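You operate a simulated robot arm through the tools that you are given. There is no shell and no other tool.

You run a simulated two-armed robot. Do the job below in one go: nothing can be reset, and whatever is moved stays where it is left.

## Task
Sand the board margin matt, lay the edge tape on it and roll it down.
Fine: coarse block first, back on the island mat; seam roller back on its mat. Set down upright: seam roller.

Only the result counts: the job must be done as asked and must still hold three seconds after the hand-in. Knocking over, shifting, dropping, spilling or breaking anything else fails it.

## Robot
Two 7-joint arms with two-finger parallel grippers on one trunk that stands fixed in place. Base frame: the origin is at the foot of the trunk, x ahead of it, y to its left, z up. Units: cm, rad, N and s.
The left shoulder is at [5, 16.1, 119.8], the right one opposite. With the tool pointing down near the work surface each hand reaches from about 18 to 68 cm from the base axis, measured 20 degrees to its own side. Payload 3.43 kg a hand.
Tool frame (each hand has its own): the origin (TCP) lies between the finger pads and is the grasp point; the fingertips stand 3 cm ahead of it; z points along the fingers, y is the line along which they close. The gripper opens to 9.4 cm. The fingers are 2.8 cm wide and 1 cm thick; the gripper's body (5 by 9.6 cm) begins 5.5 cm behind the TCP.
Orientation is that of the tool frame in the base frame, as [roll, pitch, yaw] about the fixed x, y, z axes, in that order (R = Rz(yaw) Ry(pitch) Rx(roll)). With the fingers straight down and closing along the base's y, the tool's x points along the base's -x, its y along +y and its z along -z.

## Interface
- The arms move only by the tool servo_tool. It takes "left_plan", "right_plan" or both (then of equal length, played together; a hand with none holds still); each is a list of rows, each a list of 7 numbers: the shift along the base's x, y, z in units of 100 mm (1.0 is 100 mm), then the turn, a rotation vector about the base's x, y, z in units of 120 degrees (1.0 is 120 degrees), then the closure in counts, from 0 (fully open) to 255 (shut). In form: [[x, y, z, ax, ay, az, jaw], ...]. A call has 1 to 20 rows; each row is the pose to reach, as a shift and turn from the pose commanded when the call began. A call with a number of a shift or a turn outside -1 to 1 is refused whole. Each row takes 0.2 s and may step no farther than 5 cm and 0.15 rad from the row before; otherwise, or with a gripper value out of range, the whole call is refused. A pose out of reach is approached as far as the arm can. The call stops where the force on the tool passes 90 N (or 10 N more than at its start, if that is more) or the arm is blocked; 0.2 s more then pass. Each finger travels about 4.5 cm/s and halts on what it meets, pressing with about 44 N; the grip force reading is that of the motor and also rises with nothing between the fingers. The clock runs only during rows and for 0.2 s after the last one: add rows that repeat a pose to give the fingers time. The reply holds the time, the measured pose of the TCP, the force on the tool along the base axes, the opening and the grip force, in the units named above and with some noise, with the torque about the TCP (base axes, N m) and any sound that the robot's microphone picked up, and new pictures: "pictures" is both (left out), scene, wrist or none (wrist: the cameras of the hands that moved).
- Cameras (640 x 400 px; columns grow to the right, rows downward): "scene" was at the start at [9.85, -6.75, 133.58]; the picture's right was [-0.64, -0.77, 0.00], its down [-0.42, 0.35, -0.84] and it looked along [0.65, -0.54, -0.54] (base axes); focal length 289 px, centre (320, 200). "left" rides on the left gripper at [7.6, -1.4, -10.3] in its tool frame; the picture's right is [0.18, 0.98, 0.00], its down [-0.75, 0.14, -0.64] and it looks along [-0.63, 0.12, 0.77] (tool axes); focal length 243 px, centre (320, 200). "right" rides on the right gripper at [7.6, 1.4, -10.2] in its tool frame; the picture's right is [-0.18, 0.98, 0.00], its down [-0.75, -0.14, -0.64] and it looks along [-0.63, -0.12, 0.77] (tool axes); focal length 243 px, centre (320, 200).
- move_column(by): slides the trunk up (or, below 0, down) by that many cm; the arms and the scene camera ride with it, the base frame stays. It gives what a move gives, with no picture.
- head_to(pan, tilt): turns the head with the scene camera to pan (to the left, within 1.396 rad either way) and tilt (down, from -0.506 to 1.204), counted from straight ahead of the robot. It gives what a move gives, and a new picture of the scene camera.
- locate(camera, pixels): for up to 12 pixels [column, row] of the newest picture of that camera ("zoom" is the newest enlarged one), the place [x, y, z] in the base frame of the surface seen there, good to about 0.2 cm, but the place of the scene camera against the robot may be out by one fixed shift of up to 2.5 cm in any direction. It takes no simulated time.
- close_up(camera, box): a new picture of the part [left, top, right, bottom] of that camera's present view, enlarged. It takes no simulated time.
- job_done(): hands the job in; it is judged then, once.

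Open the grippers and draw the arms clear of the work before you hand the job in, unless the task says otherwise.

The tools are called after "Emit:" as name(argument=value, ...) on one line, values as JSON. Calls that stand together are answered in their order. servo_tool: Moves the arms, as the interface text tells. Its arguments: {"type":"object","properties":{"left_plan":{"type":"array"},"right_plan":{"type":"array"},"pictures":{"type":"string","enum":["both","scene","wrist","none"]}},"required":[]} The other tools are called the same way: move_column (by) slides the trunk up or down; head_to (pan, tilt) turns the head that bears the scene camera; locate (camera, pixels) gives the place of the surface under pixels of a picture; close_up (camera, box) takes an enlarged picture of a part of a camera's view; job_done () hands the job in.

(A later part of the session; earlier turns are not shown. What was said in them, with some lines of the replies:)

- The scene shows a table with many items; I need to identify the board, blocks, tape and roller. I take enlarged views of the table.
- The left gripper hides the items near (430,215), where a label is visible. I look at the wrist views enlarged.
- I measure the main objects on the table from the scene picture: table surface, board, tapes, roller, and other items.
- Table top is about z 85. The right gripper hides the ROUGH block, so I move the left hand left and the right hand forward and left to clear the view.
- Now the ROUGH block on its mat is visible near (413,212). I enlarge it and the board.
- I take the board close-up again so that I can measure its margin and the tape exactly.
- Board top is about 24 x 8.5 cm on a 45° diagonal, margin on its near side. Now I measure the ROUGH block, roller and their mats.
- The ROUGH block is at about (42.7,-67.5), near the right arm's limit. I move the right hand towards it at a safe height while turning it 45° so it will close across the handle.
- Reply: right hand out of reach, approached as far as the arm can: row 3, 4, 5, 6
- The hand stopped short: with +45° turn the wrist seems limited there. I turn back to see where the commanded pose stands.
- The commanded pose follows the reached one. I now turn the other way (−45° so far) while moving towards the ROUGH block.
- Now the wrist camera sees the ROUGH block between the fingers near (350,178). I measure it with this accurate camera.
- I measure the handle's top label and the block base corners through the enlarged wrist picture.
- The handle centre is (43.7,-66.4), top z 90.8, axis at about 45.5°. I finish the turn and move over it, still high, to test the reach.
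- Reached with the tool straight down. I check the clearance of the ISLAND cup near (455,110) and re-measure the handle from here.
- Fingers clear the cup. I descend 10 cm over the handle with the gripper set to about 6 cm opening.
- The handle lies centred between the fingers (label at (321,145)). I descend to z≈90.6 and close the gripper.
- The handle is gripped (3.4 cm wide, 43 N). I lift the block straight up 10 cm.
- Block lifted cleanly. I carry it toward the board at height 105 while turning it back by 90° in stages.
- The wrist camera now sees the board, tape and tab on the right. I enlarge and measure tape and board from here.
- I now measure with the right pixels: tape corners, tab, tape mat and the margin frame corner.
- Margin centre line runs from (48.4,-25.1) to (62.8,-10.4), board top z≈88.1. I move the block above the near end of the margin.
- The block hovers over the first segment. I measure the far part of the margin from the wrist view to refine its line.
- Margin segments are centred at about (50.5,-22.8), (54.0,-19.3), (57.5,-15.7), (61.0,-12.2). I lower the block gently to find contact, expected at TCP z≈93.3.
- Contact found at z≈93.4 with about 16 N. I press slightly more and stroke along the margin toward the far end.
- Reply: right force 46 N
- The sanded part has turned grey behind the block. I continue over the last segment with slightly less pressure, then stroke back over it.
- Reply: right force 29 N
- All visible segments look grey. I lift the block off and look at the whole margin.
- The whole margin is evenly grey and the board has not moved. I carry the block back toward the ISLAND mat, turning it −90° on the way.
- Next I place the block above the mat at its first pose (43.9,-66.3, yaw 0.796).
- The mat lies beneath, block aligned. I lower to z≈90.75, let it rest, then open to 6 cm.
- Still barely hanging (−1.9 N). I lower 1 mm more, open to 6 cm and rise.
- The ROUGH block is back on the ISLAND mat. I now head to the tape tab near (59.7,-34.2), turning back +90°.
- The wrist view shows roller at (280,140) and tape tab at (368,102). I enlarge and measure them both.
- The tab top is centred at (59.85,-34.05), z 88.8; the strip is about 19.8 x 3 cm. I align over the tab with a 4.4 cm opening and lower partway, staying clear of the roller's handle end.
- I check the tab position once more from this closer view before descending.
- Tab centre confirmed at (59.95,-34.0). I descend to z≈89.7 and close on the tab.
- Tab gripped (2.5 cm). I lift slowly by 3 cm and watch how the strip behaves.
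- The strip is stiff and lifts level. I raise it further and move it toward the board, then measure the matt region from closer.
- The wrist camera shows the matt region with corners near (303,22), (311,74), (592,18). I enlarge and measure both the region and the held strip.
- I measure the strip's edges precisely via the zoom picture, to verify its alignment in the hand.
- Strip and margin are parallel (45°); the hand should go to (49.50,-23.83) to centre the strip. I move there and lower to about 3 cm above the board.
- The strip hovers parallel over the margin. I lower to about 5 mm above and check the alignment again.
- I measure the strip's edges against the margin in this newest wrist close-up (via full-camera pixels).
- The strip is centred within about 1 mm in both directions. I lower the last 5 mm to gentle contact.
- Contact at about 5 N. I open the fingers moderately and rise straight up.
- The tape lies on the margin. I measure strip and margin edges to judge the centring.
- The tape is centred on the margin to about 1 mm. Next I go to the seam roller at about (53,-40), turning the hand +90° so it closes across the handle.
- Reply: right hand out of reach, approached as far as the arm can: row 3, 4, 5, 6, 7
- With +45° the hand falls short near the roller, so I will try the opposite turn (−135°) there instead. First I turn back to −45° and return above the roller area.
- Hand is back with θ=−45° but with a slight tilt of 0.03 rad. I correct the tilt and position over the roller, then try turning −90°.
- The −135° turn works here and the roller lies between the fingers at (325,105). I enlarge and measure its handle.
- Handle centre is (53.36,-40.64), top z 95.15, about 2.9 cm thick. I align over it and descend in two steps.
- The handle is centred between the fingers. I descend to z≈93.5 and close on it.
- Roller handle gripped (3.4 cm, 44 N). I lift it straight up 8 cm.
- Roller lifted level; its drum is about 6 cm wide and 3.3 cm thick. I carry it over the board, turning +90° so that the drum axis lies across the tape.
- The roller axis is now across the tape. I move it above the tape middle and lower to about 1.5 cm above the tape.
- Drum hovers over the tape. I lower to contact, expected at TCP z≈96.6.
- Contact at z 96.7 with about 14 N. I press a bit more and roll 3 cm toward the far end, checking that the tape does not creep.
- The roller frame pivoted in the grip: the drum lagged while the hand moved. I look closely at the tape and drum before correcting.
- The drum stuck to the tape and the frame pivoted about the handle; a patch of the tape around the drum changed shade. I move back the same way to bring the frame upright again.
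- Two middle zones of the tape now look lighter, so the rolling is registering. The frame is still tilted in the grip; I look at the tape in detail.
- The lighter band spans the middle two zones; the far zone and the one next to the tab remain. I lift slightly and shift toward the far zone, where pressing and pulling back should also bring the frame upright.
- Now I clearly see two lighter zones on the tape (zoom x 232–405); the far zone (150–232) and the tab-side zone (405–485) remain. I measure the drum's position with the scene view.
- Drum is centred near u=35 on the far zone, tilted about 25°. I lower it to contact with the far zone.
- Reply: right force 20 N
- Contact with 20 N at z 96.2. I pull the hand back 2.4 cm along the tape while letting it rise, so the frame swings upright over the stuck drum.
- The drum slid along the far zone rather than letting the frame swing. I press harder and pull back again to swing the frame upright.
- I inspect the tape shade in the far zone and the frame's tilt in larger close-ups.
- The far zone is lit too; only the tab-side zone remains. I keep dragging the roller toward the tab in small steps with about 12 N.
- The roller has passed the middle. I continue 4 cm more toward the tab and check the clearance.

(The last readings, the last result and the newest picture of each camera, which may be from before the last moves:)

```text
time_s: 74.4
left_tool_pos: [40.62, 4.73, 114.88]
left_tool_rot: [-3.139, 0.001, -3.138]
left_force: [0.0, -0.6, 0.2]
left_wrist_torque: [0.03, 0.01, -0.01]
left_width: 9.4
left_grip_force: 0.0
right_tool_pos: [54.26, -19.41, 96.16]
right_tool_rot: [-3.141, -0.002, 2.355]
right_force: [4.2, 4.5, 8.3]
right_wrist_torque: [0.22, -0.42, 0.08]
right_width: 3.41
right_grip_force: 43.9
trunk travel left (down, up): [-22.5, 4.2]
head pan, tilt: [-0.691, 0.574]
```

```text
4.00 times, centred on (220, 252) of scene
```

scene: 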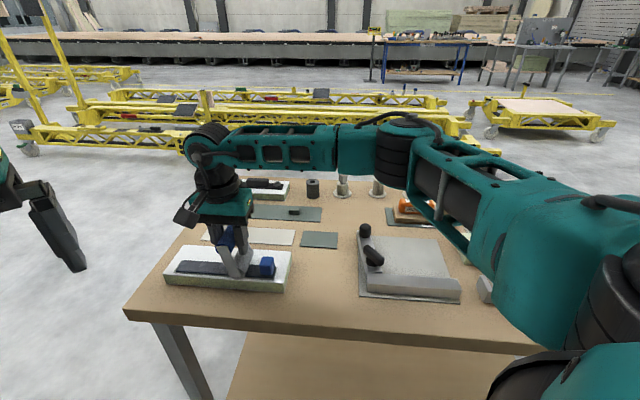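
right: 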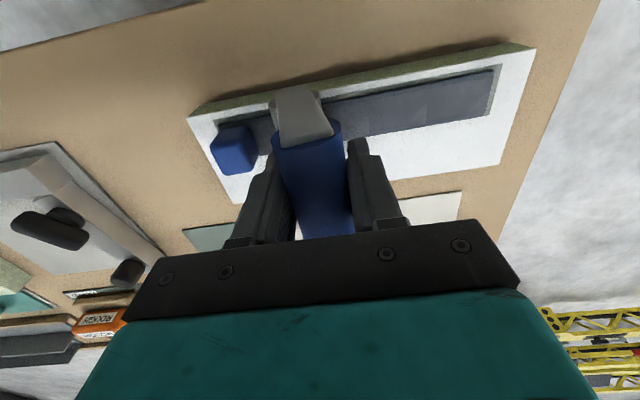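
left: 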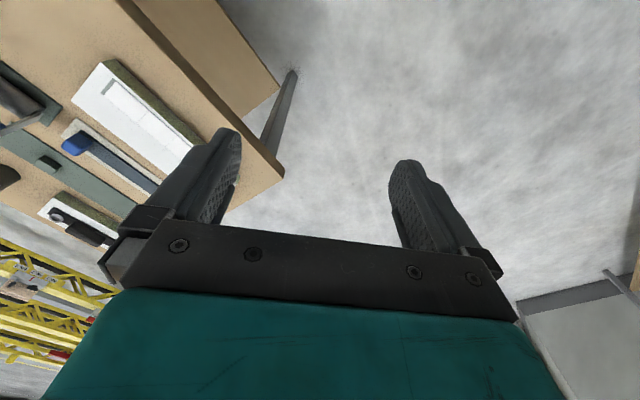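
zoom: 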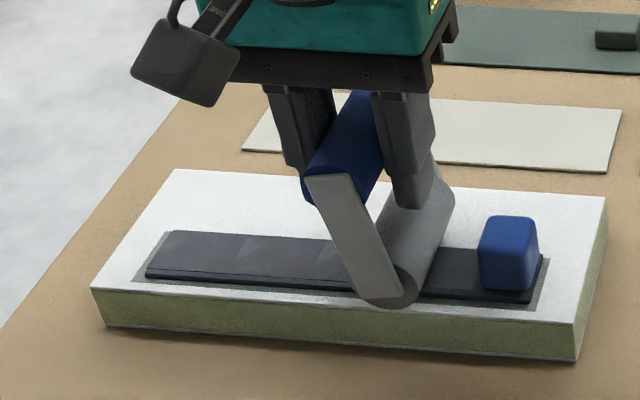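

About 1.4 cm gap remains to the tab. I move 0.7 cm more, then lift slightly to look at the zones.

Emit:
servo_tool(right_plan=[[-0.03, -0.03, -0.005, 0, 0, 0, 255], [-0.05, -0.05, -0.005, 0, 0, 0, 255], [-0.02, -0.02, 0.0, 0, 0, 0, 255], [0.05, 0.05, 0.1, 0, 0, 0, 255], [0.1, 0.1, 0.3, 0, 0, 0, 255], [0.3, -0.1, 0.6, 0, 0, 0, 255], [0.4, -0.4, 0.6, 0, 0, 0, 255]], pictures="both")

Emit:
close_up(camera="scene", box=[140, 205, 300, 300])

Emit:
close_up(camera="scene", box=[170, 245, 280, 290])

```text
time_s: 76.0
left_tool_pos: [40.79, 4.7, 115.06]
left_tool_rot: [-3.141, -0.002, -3.136]
left_force: [-0.4, -0.3, 0.1]
left_wrist_torque: [0.01, 0.03, -0.03]
left_width: 9.39
left_grip_force: 0.0
right_tool_pos: [58.14, -23.31, 102.01]
right_tool_rot: [-3.14, 0.0, 2.355]
right_force: [0.9, 0.2, -1.2]
right_wrist_torque: [-0.01, 0.01, 0.0]
right_width: 3.4
right_grip_force: 43.7
trunk travel left (down, up): [-22.5, 4.2]
head pan, tilt: [-0.691, 0.574]
```

scene: 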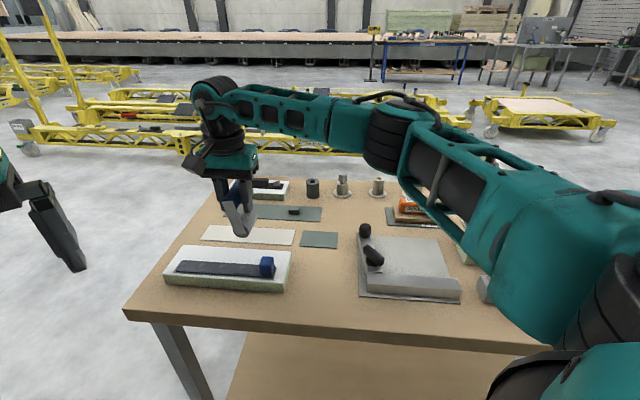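
right: 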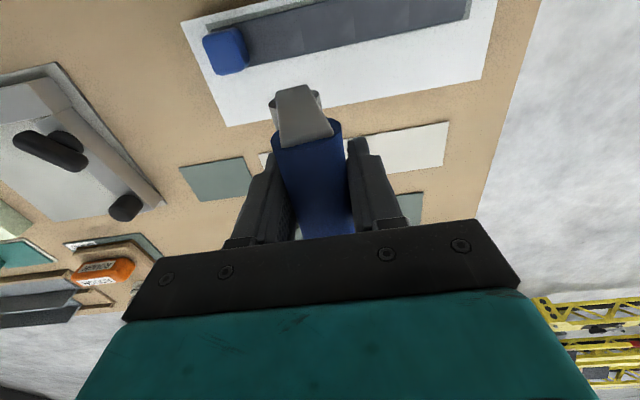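

```text
4.00 times, centred on (220, 252) of scene
```

zoom: 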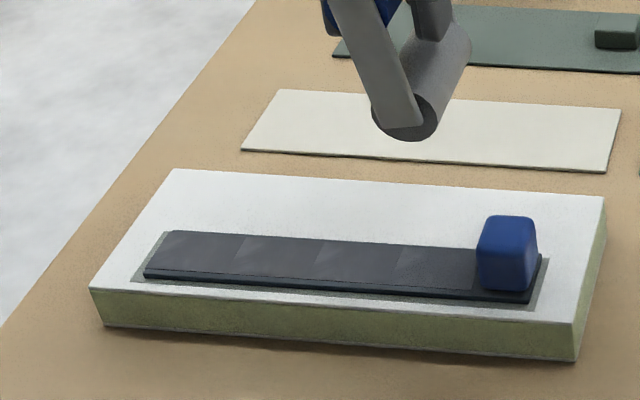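

```text
5.82 times, centred on (225, 268) of scene
```

zoom: 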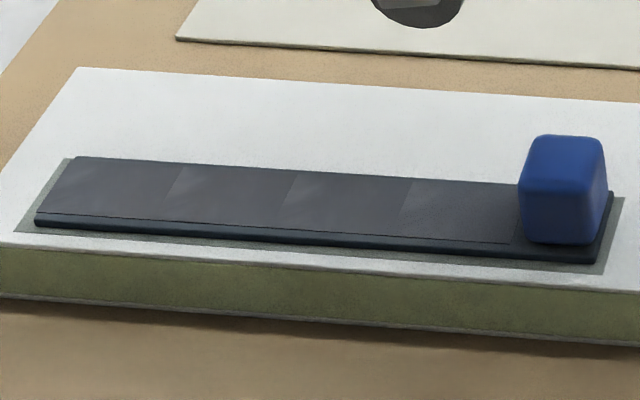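

All four tape zones are now lit and the tape has not moved. The roller is still tilted in the grip, so I measure its tilt before setting it down.

Emit:
close_up(camera="scene", box=[190, 165, 290, 245])

```text
5.00 times, centred on (240, 205) of scene
```

zoom: 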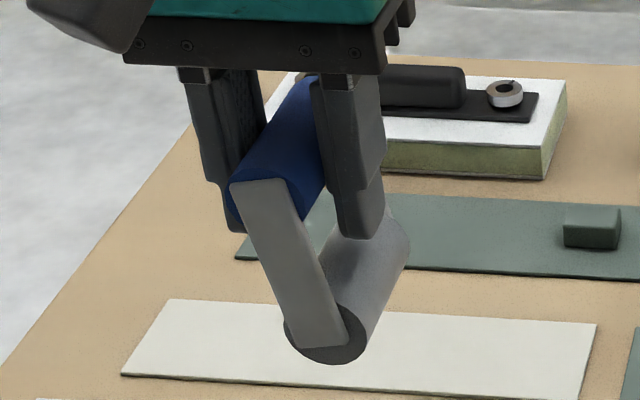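

I locate points along the side plate's centre line and edges to compute its inclination.

Emit:
locate(camera="zoom", pixels=[[262, 195], [275, 230], [290, 270], [305, 310], [320, 338], [240, 195], [295, 335], [285, 190], [338, 330], [250, 220], [280, 300], [360, 350]])

```text
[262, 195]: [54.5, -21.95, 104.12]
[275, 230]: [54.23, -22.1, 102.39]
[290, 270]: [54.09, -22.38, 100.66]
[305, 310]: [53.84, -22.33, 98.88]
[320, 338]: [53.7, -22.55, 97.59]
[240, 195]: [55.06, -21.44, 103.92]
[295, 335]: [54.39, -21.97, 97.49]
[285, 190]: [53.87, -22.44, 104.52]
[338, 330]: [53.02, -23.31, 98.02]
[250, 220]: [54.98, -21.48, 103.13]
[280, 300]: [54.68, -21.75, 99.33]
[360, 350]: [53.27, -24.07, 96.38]
```

The tilt is about 9° (drum toward the hand's −y side), which I can cancel by tilting the hand when setting down. I carry the roller back to its mat, turning −90°.

Emit:
servo_tool(right_plan=[[0, -0.05, 0.1, 0, 0, -0.06, 255], [-0.02, -0.15, 0.2, 0, 0, -0.12, 255], [-0.05, -0.3, 0.25, 0, 0, -0.18, 255], [-0.1, -0.45, 0.25, 0, 0, -0.24, 255], [-0.15, -0.6, 0.25, 0, 0, -0.3, 255], [-0.2, -0.75, 0.25, 0, 0, -0.36, 255], [-0.25, -0.9, 0.25, 0, 0, -0.42, 255]], pictures="none")

Emit:
servo_tool(right_plan=[[-0.05, -0.15, 0, 0, 0, -0.06, 255], [-0.1, -0.3, 0, 0, 0, -0.12, 255], [-0.14, -0.45, 0, 0, 0, -0.18, 255], [-0.18, -0.6, 0, 0, 0, -0.24, 255], [-0.21, -0.75, 0, 0, 0, -0.3, 255], [-0.22, -0.84, 0, 0, 0, -0.328, 255]], pictures="both")

```text
time_s: 77.6
left_tool_pos: [40.61, 4.66, 114.9]
left_tool_rot: [-3.14, 0.0, -3.14]
left_force: [-0.4, 0.3, 0.2]
left_wrist_torque: [0.01, -0.03, -0.03]
left_width: 9.38
left_grip_force: 0.1
right_tool_pos: [55.59, -32.27, 104.58]
right_tool_rot: [-3.141, 0.001, 1.474]
right_force: [-0.7, 0.2, -1.9]
right_wrist_torque: [-0.02, -0.03, 0.0]
right_width: 3.39
right_grip_force: 44.3
trunk travel left (down, up): [-22.5, 4.2]
head pan, tilt: [-0.691, 0.574]
```

```text
time_s: 79.0
left_tool_pos: [40.67, 4.71, 114.97]
left_tool_rot: [-3.139, -0.001, -3.141]
left_force: [0.6, -0.5, -0.3]
left_wrist_torque: [0.02, -0.01, 0.04]
left_width: 9.4
left_grip_force: 0.0
right_tool_pos: [53.49, -40.63, 104.6]
right_tool_rot: [-3.141, 0.0, 0.787]
right_force: [-0.5, -0.2, -0.9]
right_wrist_torque: [-0.01, -0.01, 0.04]
right_width: 3.43
right_grip_force: 43.9
trunk travel left (down, up): [-22.5, 4.2]
head pan, tilt: [-0.691, 0.574]
```

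scene: 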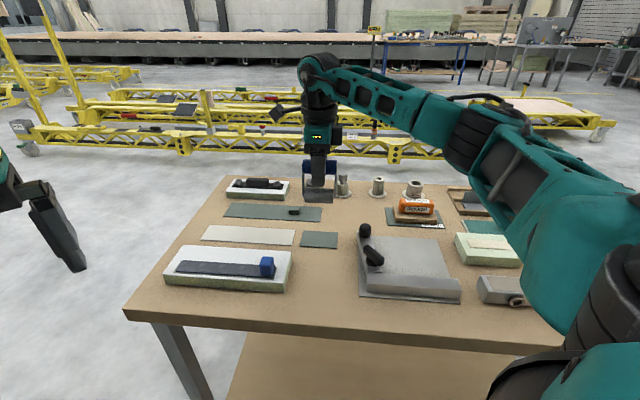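
right: 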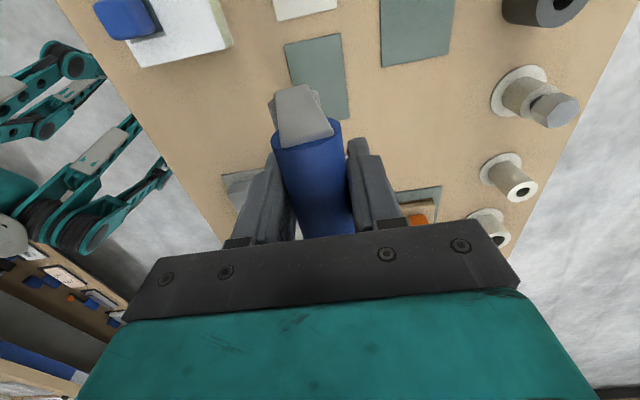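

Now over the mat, I tilt the hand by 9° about the handle axis to make the roller vertical, and lower to about 3 cm above the mat.

Emit:
servo_tool(right_plan=[[0, 0, -0.1, -0.0262, -0.0262, 0, 255], [0, 0, -0.3, -0.0524, -0.0524, 0, 255], [0, 0, -0.6, -0.0524, -0.0524, 0, 255], [0, 0, -0.8, -0.0524, -0.0524, 0, 255], [0, 0, -0.8, -0.0524, -0.0524, 0, 255]], pictures="both")

Emit:
close_up(camera="scene", box=[280, 190, 360, 250])

```text
time_s: 80.2
left_tool_pos: [40.67, 4.68, 114.98]
left_tool_rot: [-3.141, 0.001, -3.139]
left_force: [0.9, -0.1, -0.1]
left_wrist_torque: [0.01, -0.03, 0.03]
left_width: 9.4
left_grip_force: 0.1
right_tool_pos: [53.45, -40.78, 96.58]
right_tool_rot: [2.986, 0.001, 0.788]
right_force: [0.3, 0.8, -1.6]
right_wrist_torque: [0.03, 0.0, 0.01]
right_width: 3.4
right_grip_force: 44.0
trunk travel left (down, up): [-22.5, 4.2]
head pan, tilt: [-0.691, 0.574]
```

scene: 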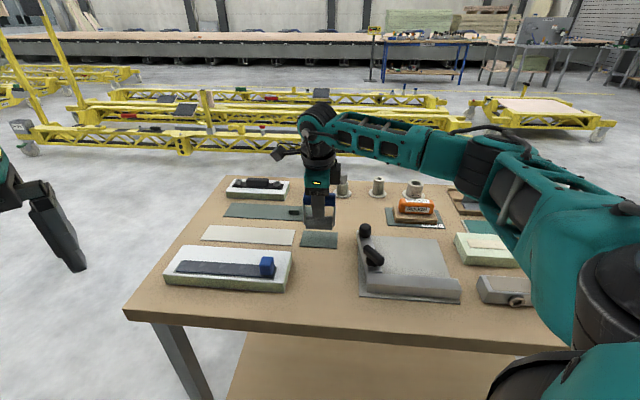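
right: 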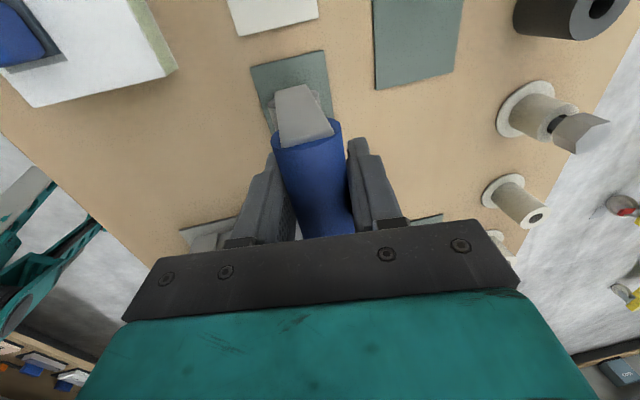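

```text
6.67 times, centred on (320, 220) of scene
```

zoom: 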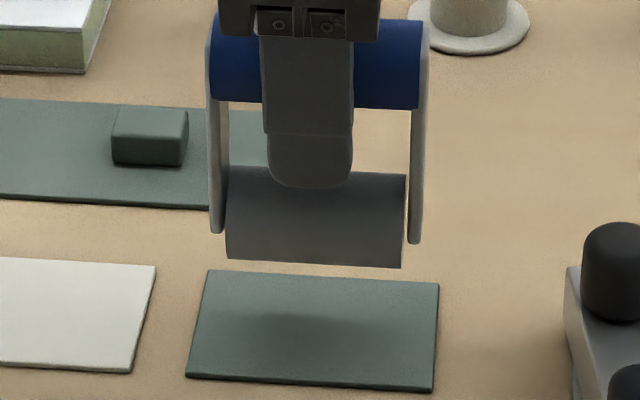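

I measure the plates' edge faces and the drum to check verticality.

Emit:
locate(camera="zoom", pixels=[[213, 90], [214, 130], [215, 180], [216, 222], [419, 115], [417, 160], [415, 200], [414, 235], [235, 62], [390, 62], [240, 220], [390, 225]])

```text
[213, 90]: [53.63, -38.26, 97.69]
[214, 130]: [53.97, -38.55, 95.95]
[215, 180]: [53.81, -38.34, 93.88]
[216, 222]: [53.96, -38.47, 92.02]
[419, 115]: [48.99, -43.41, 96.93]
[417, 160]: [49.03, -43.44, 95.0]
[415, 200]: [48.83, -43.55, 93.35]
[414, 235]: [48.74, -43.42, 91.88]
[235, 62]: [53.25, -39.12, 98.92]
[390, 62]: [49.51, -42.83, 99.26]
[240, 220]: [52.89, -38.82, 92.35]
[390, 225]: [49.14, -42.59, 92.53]
```

The roller is vertical within about 2° (drum slightly toward −v). I add that small correction and lower onto the mat slowly.

Emit:
servo_tool(right_plan=[[-0.005, 0.01, -0.1, -0.0122, -0.0122, 0, 255], [-0.005, 0.01, -0.2, -0.0122, -0.0122, 0, 255], [-0.005, 0.01, -0.27, -0.0122, -0.0122, 0, 255], [-0.005, 0.01, -0.29, -0.0122, -0.0122, 0, 255]], pictures="scene")

Emit:
close_up(camera="scene", box=[280, 195, 360, 255])

```text
time_s: 81.2
left_tool_pos: [40.72, 4.76, 114.98]
left_tool_rot: [-3.139, -0.001, -3.139]
left_force: [0.2, 0.5, -0.5]
left_wrist_torque: [0.02, 0.0, -0.03]
left_width: 9.41
left_grip_force: 0.0
right_tool_pos: [53.45, -40.73, 93.69]
right_tool_rot: [2.951, -0.001, 0.789]
right_force: [-0.6, -0.3, -1.7]
right_wrist_torque: [0.0, 0.01, 0.0]
right_width: 3.39
right_grip_force: 44.2
trunk travel left (down, up): [-22.5, 4.2]
head pan, tilt: [-0.691, 0.574]
```

scene: 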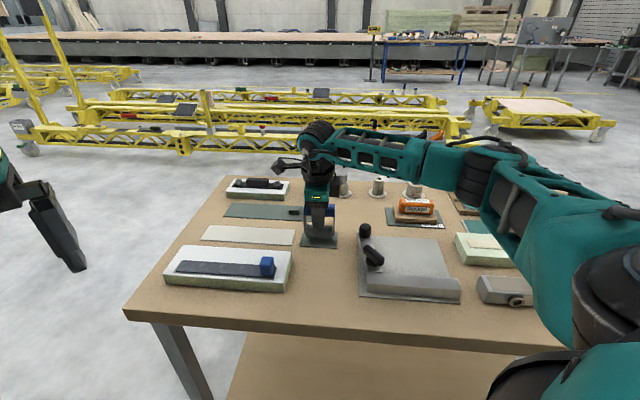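

```text
6.67 times, centred on (320, 225) of scene
```

zoom: 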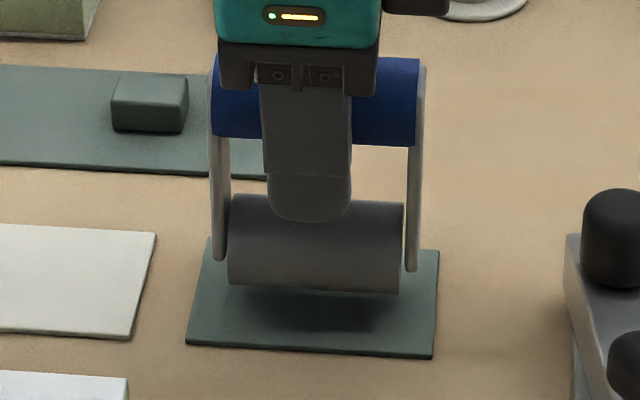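

Roller now looks vertical as at the start, but still about 4 mm above the mat (hanging, −1.7 N). I lower it in small steps until it touches.

Emit:
servo_tool(right_plan=[[0, 0, -0.02, 0, 0, 0, 255], [0, 0, -0.03, 0, 0, 0, 255], [0, 0, -0.035, 0, 0, 0, 255]], pictures="none")

```text
time_s: 82.0
left_tool_pos: [40.77, 4.62, 114.87]
left_tool_rot: [-3.139, -0.001, -3.141]
left_force: [-0.9, 1.2, 0.2]
left_wrist_torque: [0.0, -0.01, 0.0]
left_width: 9.39
left_grip_force: 0.1
right_tool_pos: [53.47, -40.63, 93.43]
right_tool_rot: [2.952, -0.001, 0.786]
right_force: [1.1, -0.6, -2.9]
right_wrist_torque: [0.02, -0.03, -0.02]
right_width: 3.39
right_grip_force: 44.0
trunk travel left (down, up): [-22.5, 4.2]
head pan, tilt: [-0.691, 0.574]
```

Still hanging (−2.9 N). I lower further in 0.5–1 mm steps.

Emit:
servo_tool(right_plan=[[0, 0, -0.01, 0, 0, 0, 255], [0, 0, -0.015, 0, 0, 0, 255], [0, 0, -0.015, 0, 0, 0, 255]], pictures="none")

```text
time_s: 82.8
left_tool_pos: [40.57, 4.72, 115.02]
left_tool_rot: [-3.139, 0.0, 3.141]
left_force: [0.3, -0.8, 0.6]
left_wrist_torque: [-0.04, -0.01, -0.01]
left_width: 9.4
left_grip_force: 0.1
right_tool_pos: [53.36, -40.61, 93.1]
right_tool_rot: [2.951, 0.001, 0.787]
right_force: [0.7, 0.4, -2.2]
right_wrist_torque: [0.02, -0.03, 0.0]
right_width: 3.4
right_grip_force: 44.2
trunk travel left (down, up): [-22.5, 4.2]
head pan, tilt: [-0.691, 0.574]
```

Emit:
servo_tool(right_plan=[[0, 0, -0.006, 0, 0, 0, 255], [0, 0, -0.012, 0, 0, 0, 255], [0, 0, -0.012, 0, 0, 0, 255]], pictures="scene")

Emit:
close_up(camera="scene", box=[280, 195, 360, 255])

```text
time_s: 83.6
left_tool_pos: [40.61, 4.65, 114.99]
left_tool_rot: [-3.14, -0.001, -3.139]
left_force: [0.3, 0.2, 0.8]
left_wrist_torque: [0.03, -0.03, -0.03]
left_width: 9.38
left_grip_force: 0.1
right_tool_pos: [53.46, -40.71, 93.14]
right_tool_rot: [2.951, 0.001, 0.788]
right_force: [-0.1, 0.6, -1.7]
right_wrist_torque: [-0.01, 0.0, 0.0]
right_width: 3.39
right_grip_force: 43.3
trunk travel left (down, up): [-22.5, 4.2]
head pan, tilt: [-0.691, 0.574]
```

scene: 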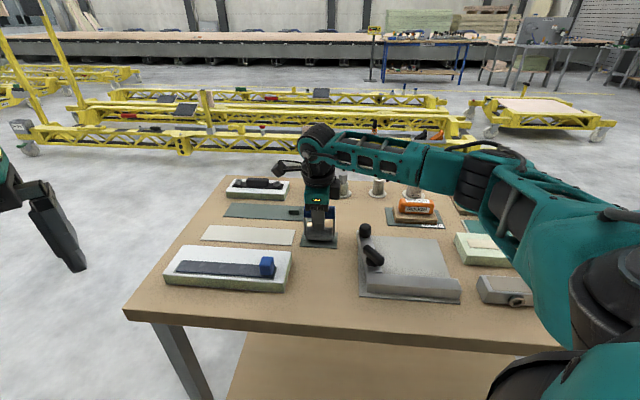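

```text
6.67 times, centred on (320, 225) of scene
```

zoom: 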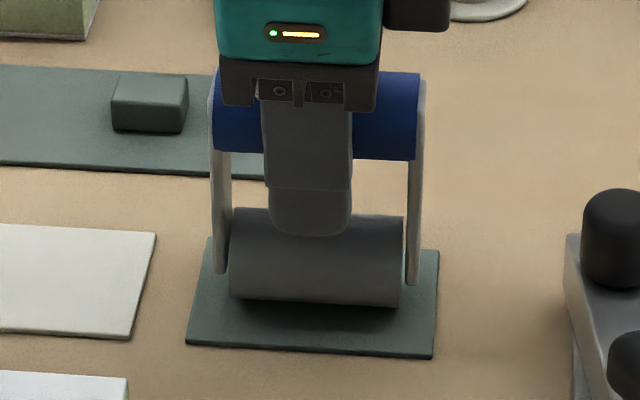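

The picture now matches the initial roller position. I lower a little more to make sure of contact.

Emit:
servo_tool(right_plan=[[0, 0, -0.005, 0, 0, 0, 255], [0, 0, -0.01, 0, 0, 0, 255], [0, 0, -0.01, 0, 0, 0, 255]], pictures="none")

```text
time_s: 84.4
left_tool_pos: [40.72, 4.79, 114.89]
left_tool_rot: [-3.14, 0.0, -3.137]
left_force: [1.3, -0.3, 0.0]
left_wrist_torque: [0.01, 0.01, -0.01]
left_width: 9.37
left_grip_force: 0.0
right_tool_pos: [53.29, -40.6, 93.05]
right_tool_rot: [2.952, 0.0, 0.788]
right_force: [-0.2, -0.3, -1.3]
right_wrist_torque: [-0.02, 0.01, -0.02]
right_width: 3.41
right_grip_force: 43.7
trunk travel left (down, up): [-22.5, 4.2]
head pan, tilt: [-0.691, 0.574]
```

Emit:
servo_tool(right_plan=[[0, 0, -0.006, 0, 0, 0, 255], [0, 0, -0.01, 0, 0, 0, 255], [0, 0, -0.01, 0, 0, 0, 255]], pictures="none")

```text
time_s: 85.2
left_tool_pos: [40.7, 4.61, 115.02]
left_tool_rot: [-3.14, 0.0, -3.139]
left_force: [-0.6, -0.4, -0.3]
left_wrist_torque: [-0.03, 0.01, 0.01]
left_width: 9.39
left_grip_force: 0.1
right_tool_pos: [53.48, -40.68, 93.07]
right_tool_rot: [2.95, 0.0, 0.785]
right_force: [-0.9, -1.5, 5.2]
right_wrist_torque: [-0.14, -0.02, 0.0]
right_width: 3.44
right_grip_force: 43.9
trunk travel left (down, up): [-22.5, 4.2]
head pan, tilt: [-0.691, 0.574]
```

Contact reached (+5 N). I ease up half a millimetre and open just slightly, to see whether the roller stands by itself.

Emit:
servo_tool(right_plan=[[0, 0, 0.004, 0, 0, 0, 255], [0, 0, 0.004, 0, 0, 0, 175], [0, 0, 0.004, 0, 0, 0, 165], [0, 0, 0.004, 0, 0, 0, 158], [0, 0, 0.004, 0, 0, 0, 152], [0, 0, 0.004, 0, 0, 0, 147], [0, 0, 0.004, 0, 0, 0, 147], [0, 0, 0.004, 0, 0, 0, 147]], pictures="both")

Emit:
close_up(camera="scene", box=[280, 195, 360, 255])

Emit:
close_up(camera="right", box=[220, 40, 420, 240])

```text
time_s: 87.0
left_tool_pos: [40.55, 4.63, 115.03]
left_tool_rot: [-3.14, 0.0, -3.139]
left_force: [0.0, -0.1, 0.1]
left_wrist_torque: [0.02, -0.04, 0.04]
left_width: 9.38
left_grip_force: 0.1
right_tool_pos: [53.42, -40.71, 92.92]
right_tool_rot: [2.951, 0.0, 0.789]
right_force: [-0.2, -0.5, 0.3]
right_wrist_torque: [0.01, 0.01, 0.01]
right_width: 4.0
right_grip_force: 0.0
trunk travel left (down, up): [-22.5, 4.2]
head pan, tilt: [-0.691, 0.574]
```

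scene: 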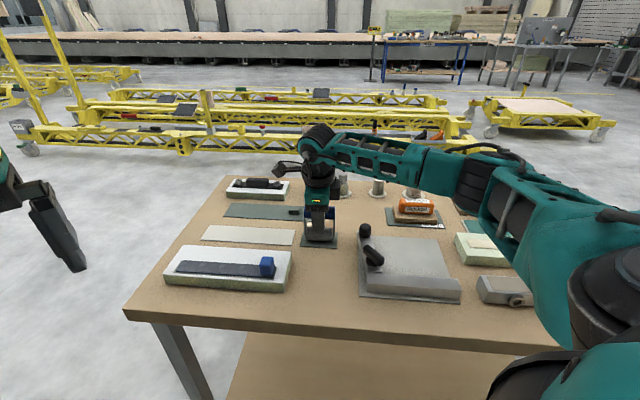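
right: 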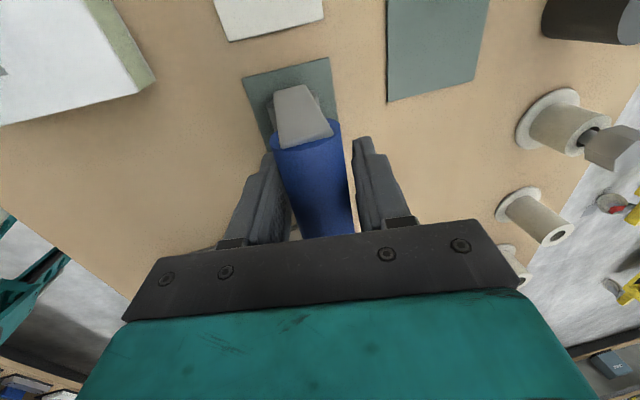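

```text
6.67 times, centred on (320, 225) of scene
```

zoom: 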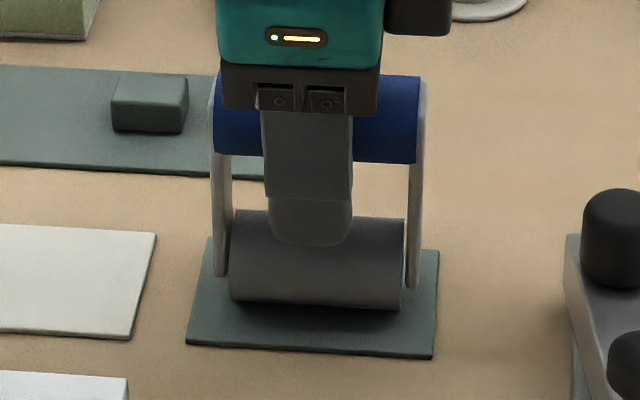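

```text
2.00 times, centred on (320, 140) of right
```

zoom: 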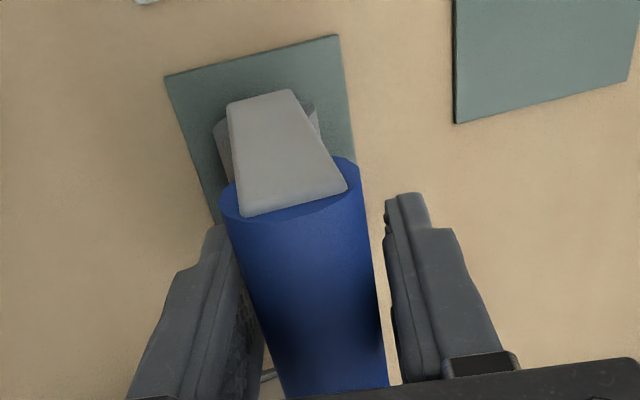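

The handle has a gap at the right finger and is near the left one. I shift the hand 2.5 mm toward −v to centre the gap and see whether the roller stays upright unaided.

Emit:
servo_tool(right_plan=[[-0.009, 0.009, 0.0, 0, 0, 0, 147], [-0.018, 0.018, 0.0, 0, 0, 0, 147], [-0.018, 0.018, 0.0, 0, 0, 0, 147], [-0.018, 0.018, 0.0, 0, 0, 0, 147]], pictures="both")

Emit:
close_up(camera="scene", box=[280, 195, 360, 255])

Emit:
close_up(camera="right", box=[220, 40, 420, 240])

```text
time_s: 88.0
left_tool_pos: [40.69, 4.73, 114.96]
left_tool_rot: [-3.139, -0.001, -3.14]
left_force: [-0.1, 0.2, -0.2]
left_wrist_torque: [0.0, -0.02, 0.03]
left_width: 9.4
left_grip_force: 0.0
right_tool_pos: [53.29, -40.49, 92.87]
right_tool_rot: [2.95, -0.001, 0.79]
right_force: [-0.4, -0.2, -0.4]
right_wrist_torque: [-0.02, 0.0, 0.0]
right_width: 3.98
right_grip_force: 0.0
trunk travel left (down, up): [-22.5, 4.2]
head pan, tilt: [-0.691, 0.574]
```

scene: 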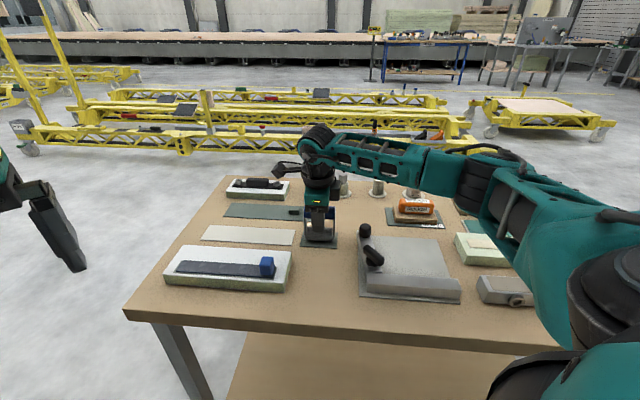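
right: 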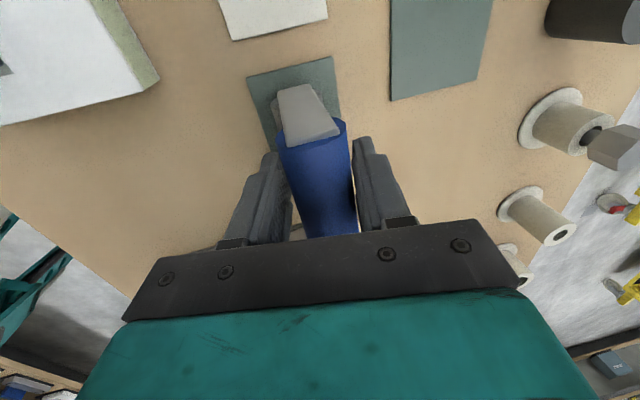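

```text
6.67 times, centred on (320, 225) of scene
```

zoom: 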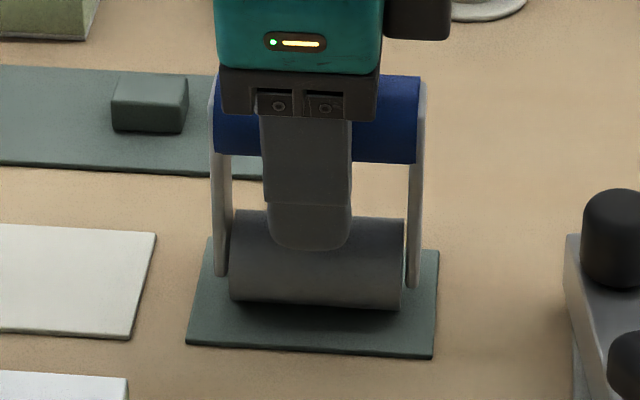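

```text
2.00 times, centred on (320, 140) of right
```

zoom: 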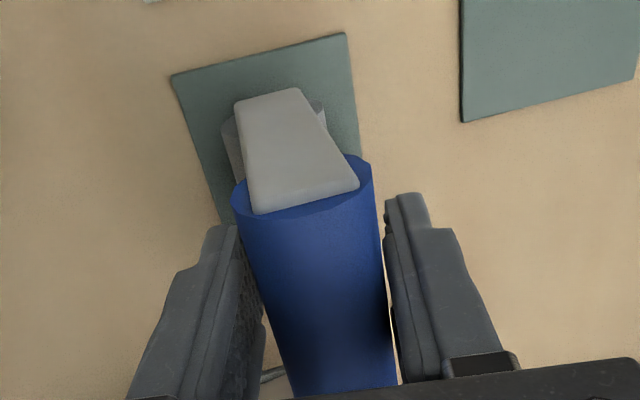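

The roller stayed put and there are gaps on both sides: it stands on its own. I open wider and withdraw along the tool axis.

Emit:
servo_tool(right_plan=[[0, 0, 0, 0, 0, 0, 130], [0, 0, 0, 0, 0, 0, 110], [0, 0, 0, 0, 0, 0, 92], [0, 0, 0, 0, 0, 0, 92], [-0.013, 0.013, 0.1, 0, 0, 0, 92], [-0.027, 0.027, 0.2, 0, 0, 0, 92], [-0.054, 0.054, 0.4, 0, 0, 0, 92], [-0.09, 0.09, 0.7, 0, 0, 0, 92], [-0.12, 0.12, 0.95, 0, 0, 0, 92]], pictures="both")

Emit:
close_up(camera="scene", box=[280, 195, 360, 255])

```text
time_s: 90.0
left_tool_pos: [40.67, 4.67, 114.89]
left_tool_rot: [-3.14, -0.001, -3.14]
left_force: [-0.5, -1.0, 0.3]
left_wrist_torque: [0.02, -0.02, 0.03]
left_width: 9.42
left_grip_force: 0.1
right_tool_pos: [51.86, -39.56, 102.6]
right_tool_rot: [2.952, 0.001, 0.789]
right_force: [-0.2, -1.2, -0.7]
right_wrist_torque: [0.03, -0.03, 0.02]
right_width: 5.99
right_grip_force: 0.1
trunk travel left (down, up): [-22.5, 4.2]
head pan, tilt: [-0.691, 0.574]
```

scene: 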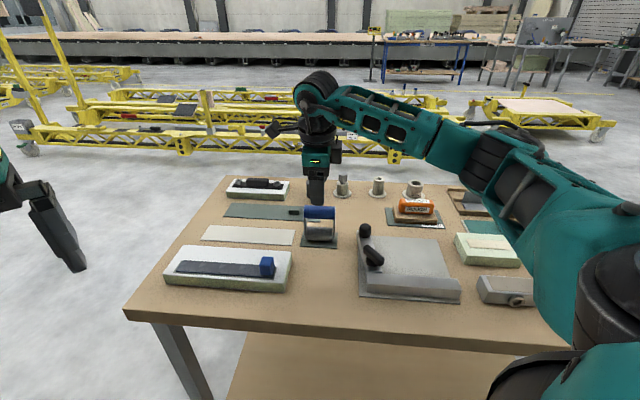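
right: 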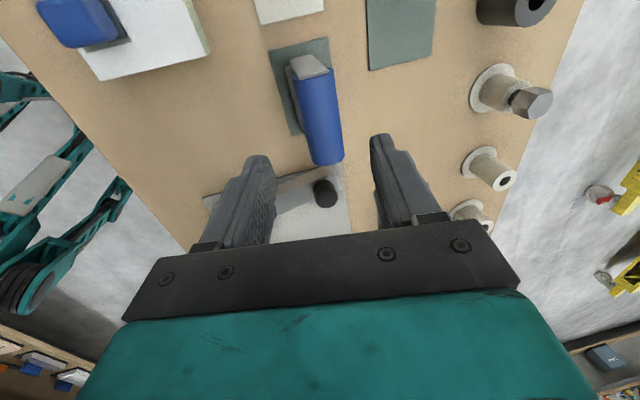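

```text
6.67 times, centred on (320, 225) of scene
```

zoom: 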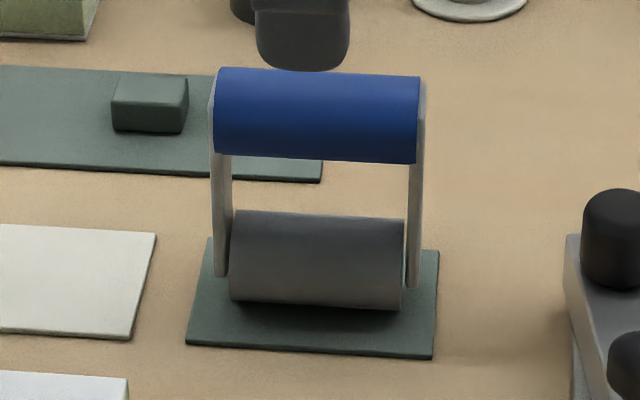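

The roller stands upright on its mat. I raise the hand, remove the tilt and withdraw it from the table in stages.

Emit:
servo_tool(right_plan=[[0, 0, 0.2, 0.02, 0.02, 0, 92], [-0.1, 0, 0.4, 0.04, 0.04, 0, 92], [-0.2, 0, 0.6, 0.0646, 0.0646, 0, 92], [-0.4, 0, 0.8, 0.0646, 0.0646, 0, 92], [-0.6, 0, 0.9, 0.0646, 0.0646, 0, 92], [-0.8, 0, 0.9, 0.0646, 0.0646, 0, 92], [-1.0, 0, 0.9, 0.0646, 0.0646, 0, 92]], pictures="none")

Emit:
servo_tool(right_plan=[[-0.1, 0.05, 0, 0, 0, 0.06, 60], [-0.2, 0.1, 0, 0, 0, 0.12, 30], [-0.3, 0.15, 0.05, 0, 0, 0.18, 0], [-0.4, 0.2, 0.1, 0, 0, 0.24, 0], [-0.5, 0.25, 0.15, 0, 0, 0.3, 0], [-0.6, 0.3, 0.2, 0, 0, 0.36, 0], [-0.75, 0.35, 0.25, 0, 0, 0.42, 0], [-0.9, 0.4, 0.25, 0, 0, 0.48, 0], [-1.0, 0.45, 0.25, 0, 0, 0.54, 0]], pictures="both")

```text
time_s: 91.6
left_tool_pos: [40.63, 4.68, 114.9]
left_tool_rot: [-3.139, 0.0, -3.141]
left_force: [-1.0, -0.8, -0.5]
left_wrist_torque: [-0.04, -0.03, -0.02]
left_width: 9.42
left_grip_force: 0.1
right_tool_pos: [41.9, -39.19, 111.4]
right_tool_rot: [3.142, -0.002, 0.789]
right_force: [-0.2, 0.3, -0.2]
right_wrist_torque: [0.04, -0.02, 0.02]
right_width: 6.03
right_grip_force: 0.0
trunk travel left (down, up): [-22.5, 4.2]
head pan, tilt: [-0.691, 0.574]
```

```text
time_s: 93.6
left_tool_pos: [40.69, 4.81, 114.89]
left_tool_rot: [-3.141, 0.0, -3.141]
left_force: [0.7, -0.1, 0.1]
left_wrist_torque: [0.0, 0.02, -0.04]
left_width: 9.39
left_grip_force: 0.1
right_tool_pos: [32.03, -34.75, 113.93]
right_tool_rot: [3.141, 0.0, 1.921]
right_force: [-0.1, 0.2, 0.2]
right_wrist_torque: [0.01, 0.0, -0.02]
right_width: 9.39
right_grip_force: 0.1
trunk travel left (down, up): [-22.5, 4.2]
head pan, tilt: [-0.691, 0.574]
```

scene: 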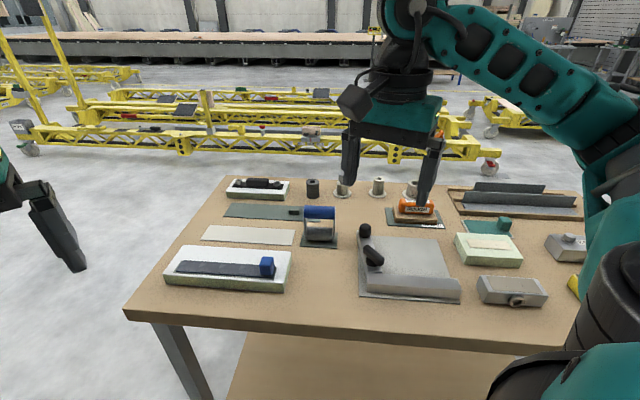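
right: 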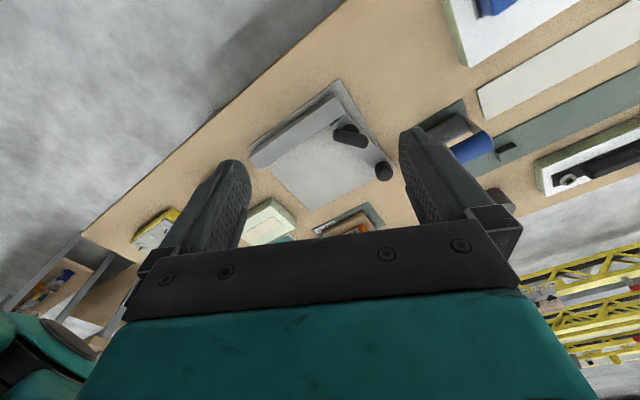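

The arm is clear of the work. I bring it further back and then inspect the whole table, including the right side, for any other sanding block.

Emit:
servo_tool(right_plan=[[-0.15, 0.02, 0.05, 0, 0, 0.06, 0], [-0.3, 0.04, 0.1, 0, 0, 0.12, 0], [-0.45, 0.06, 0.1, 0, 0, 0.18, 0], [-0.6, 0.08, 0.1, 0, 0, 0.24, 0], [-0.75, 0.1, 0.1, 0, 0, 0.3, 0], [-0.82, 0.12, 0.1, 0, 0, 0.36, 0]], pictures="none")

Emit:
head_to(pan=-0.95, tilt=0.7)

```text
time_s: 95.0
left_tool_pos: [40.78, 4.74, 114.96]
left_tool_rot: [-3.139, 0.0, -3.141]
left_force: [0.0, -0.2, 0.4]
left_wrist_torque: [-0.02, 0.02, -0.01]
left_width: 9.4
left_grip_force: 0.1
right_tool_pos: [23.79, -33.56, 115.04]
right_tool_rot: [-3.139, 0.0, 2.676]
right_force: [0.0, -0.2, 0.2]
right_wrist_torque: [-0.02, -0.01, -0.01]
right_width: 9.4
right_grip_force: 0.2
trunk travel left (down, up): [-22.5, 4.2]
head pan, tilt: [-0.691, 0.574]
```

```text
time_s: 95.8
left_tool_pos: [40.63, 4.67, 114.96]
left_tool_rot: [-3.14, 0.0, -3.14]
left_force: [-0.4, 0.9, 0.7]
left_wrist_torque: [-0.01, 0.01, 0.0]
left_width: 9.38
left_grip_force: 0.0
right_tool_pos: [23.73, -33.55, 114.92]
right_tool_rot: [-3.14, 0.001, 2.672]
right_force: [0.0, -1.1, -0.2]
right_wrist_torque: [0.02, 0.01, -0.01]
right_width: 9.41
right_grip_force: 0.1
trunk travel left (down, up): [-22.5, 4.2]
head pan, tilt: [-0.949, 0.7]
```

scene: 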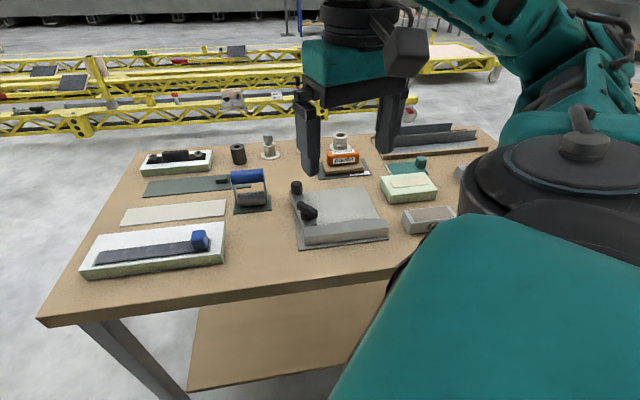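

Emit:
close_up(camera="scene", box=[60, 200, 260, 300])

Emit:
close_up(camera="scene", box=[120, 120, 300, 230])

Emit:
close_up(camera="scene", box=[280, 110, 480, 250])

```text
3.20 times, centred on (160, 250) of scene
```

zoom: 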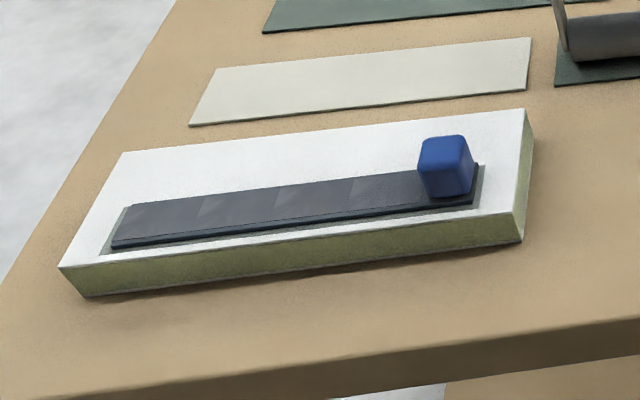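

```text
3.56 times, centred on (210, 175) of scene
```

zoom: 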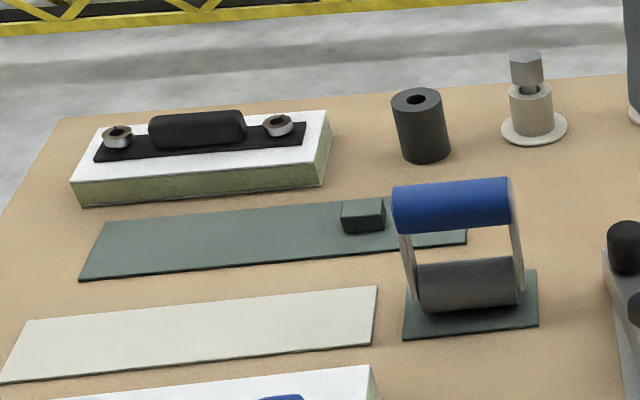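

```text
2.86 times, centred on (380, 180) of scene
```

zoom: 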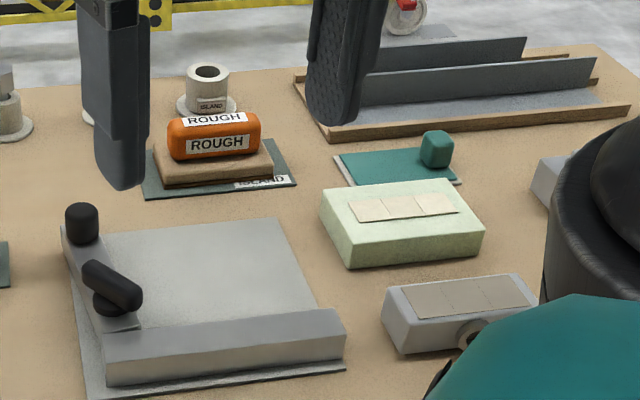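

The board, tape with four lit zones, roller and ROUGH block all look right. I check the far right of the table, hidden by the arm, via the right wrist camera.

Emit:
close_up(camera="right", box=[0, 0, 640, 400])

Emit:
close_up(camera="right", box=[0, 60, 260, 260])

```text
1.00 times, centred on (320, 200) of right (not enlarged: the box is as wide or as high as the picture)
```

zoom: 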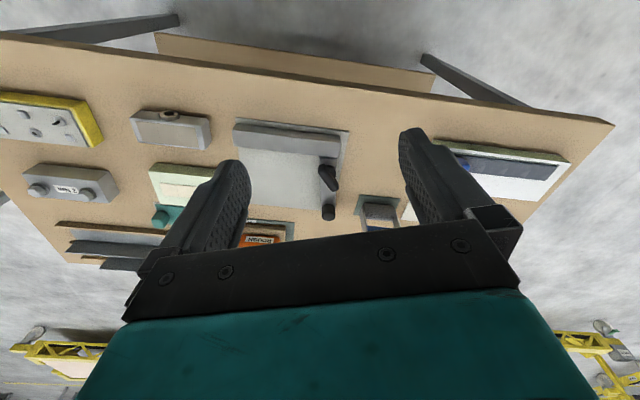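

```text
2.00 times, centred on (130, 160) of right
```

zoom: 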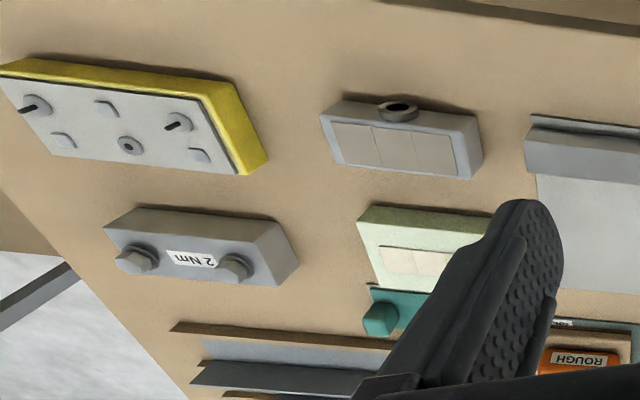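

No other sanding block is on the table. The margin is matt, the tape is centred with all four zones rolled, the ROUGH block is on the ISLAND mat and the roller stands upright on its mat. Both grippers are open and clear, so I hand in.

Emit:
job_done()

```text
The job is handed in.
```

The board margin is sanded matt, and the edge tape is laid on it and rolled down. I've handed the job in; the result of the judging isn't shown to me.

- **Sanding:** I used the block marked ROUGH along the whole margin until all four segments turned an even grey, and the board did not shift. I put the block back on the ISLAND mat. I saw no fine block on the table, so only the coarse one was used.
- **Tape:** the navy strip with the blue tab sits centred on the margin, to about 1 mm by my measurements. I took this as the edge tape because it matches the margin's length.
- **Rolling:** all four zones of the tape changed shade under the roller. The drum dragged along the tape more than it turned. It stopped about 1 cm short of the tab, and the bit under the tab was not rolled.
- **Roller:** it tilted in the grip while rolling, so I corrected the tilt before setting it down. It stands upright on its mat by itself.

Nothing else on the table looks moved in the last pictures. Both grippers are open and clear of the work.
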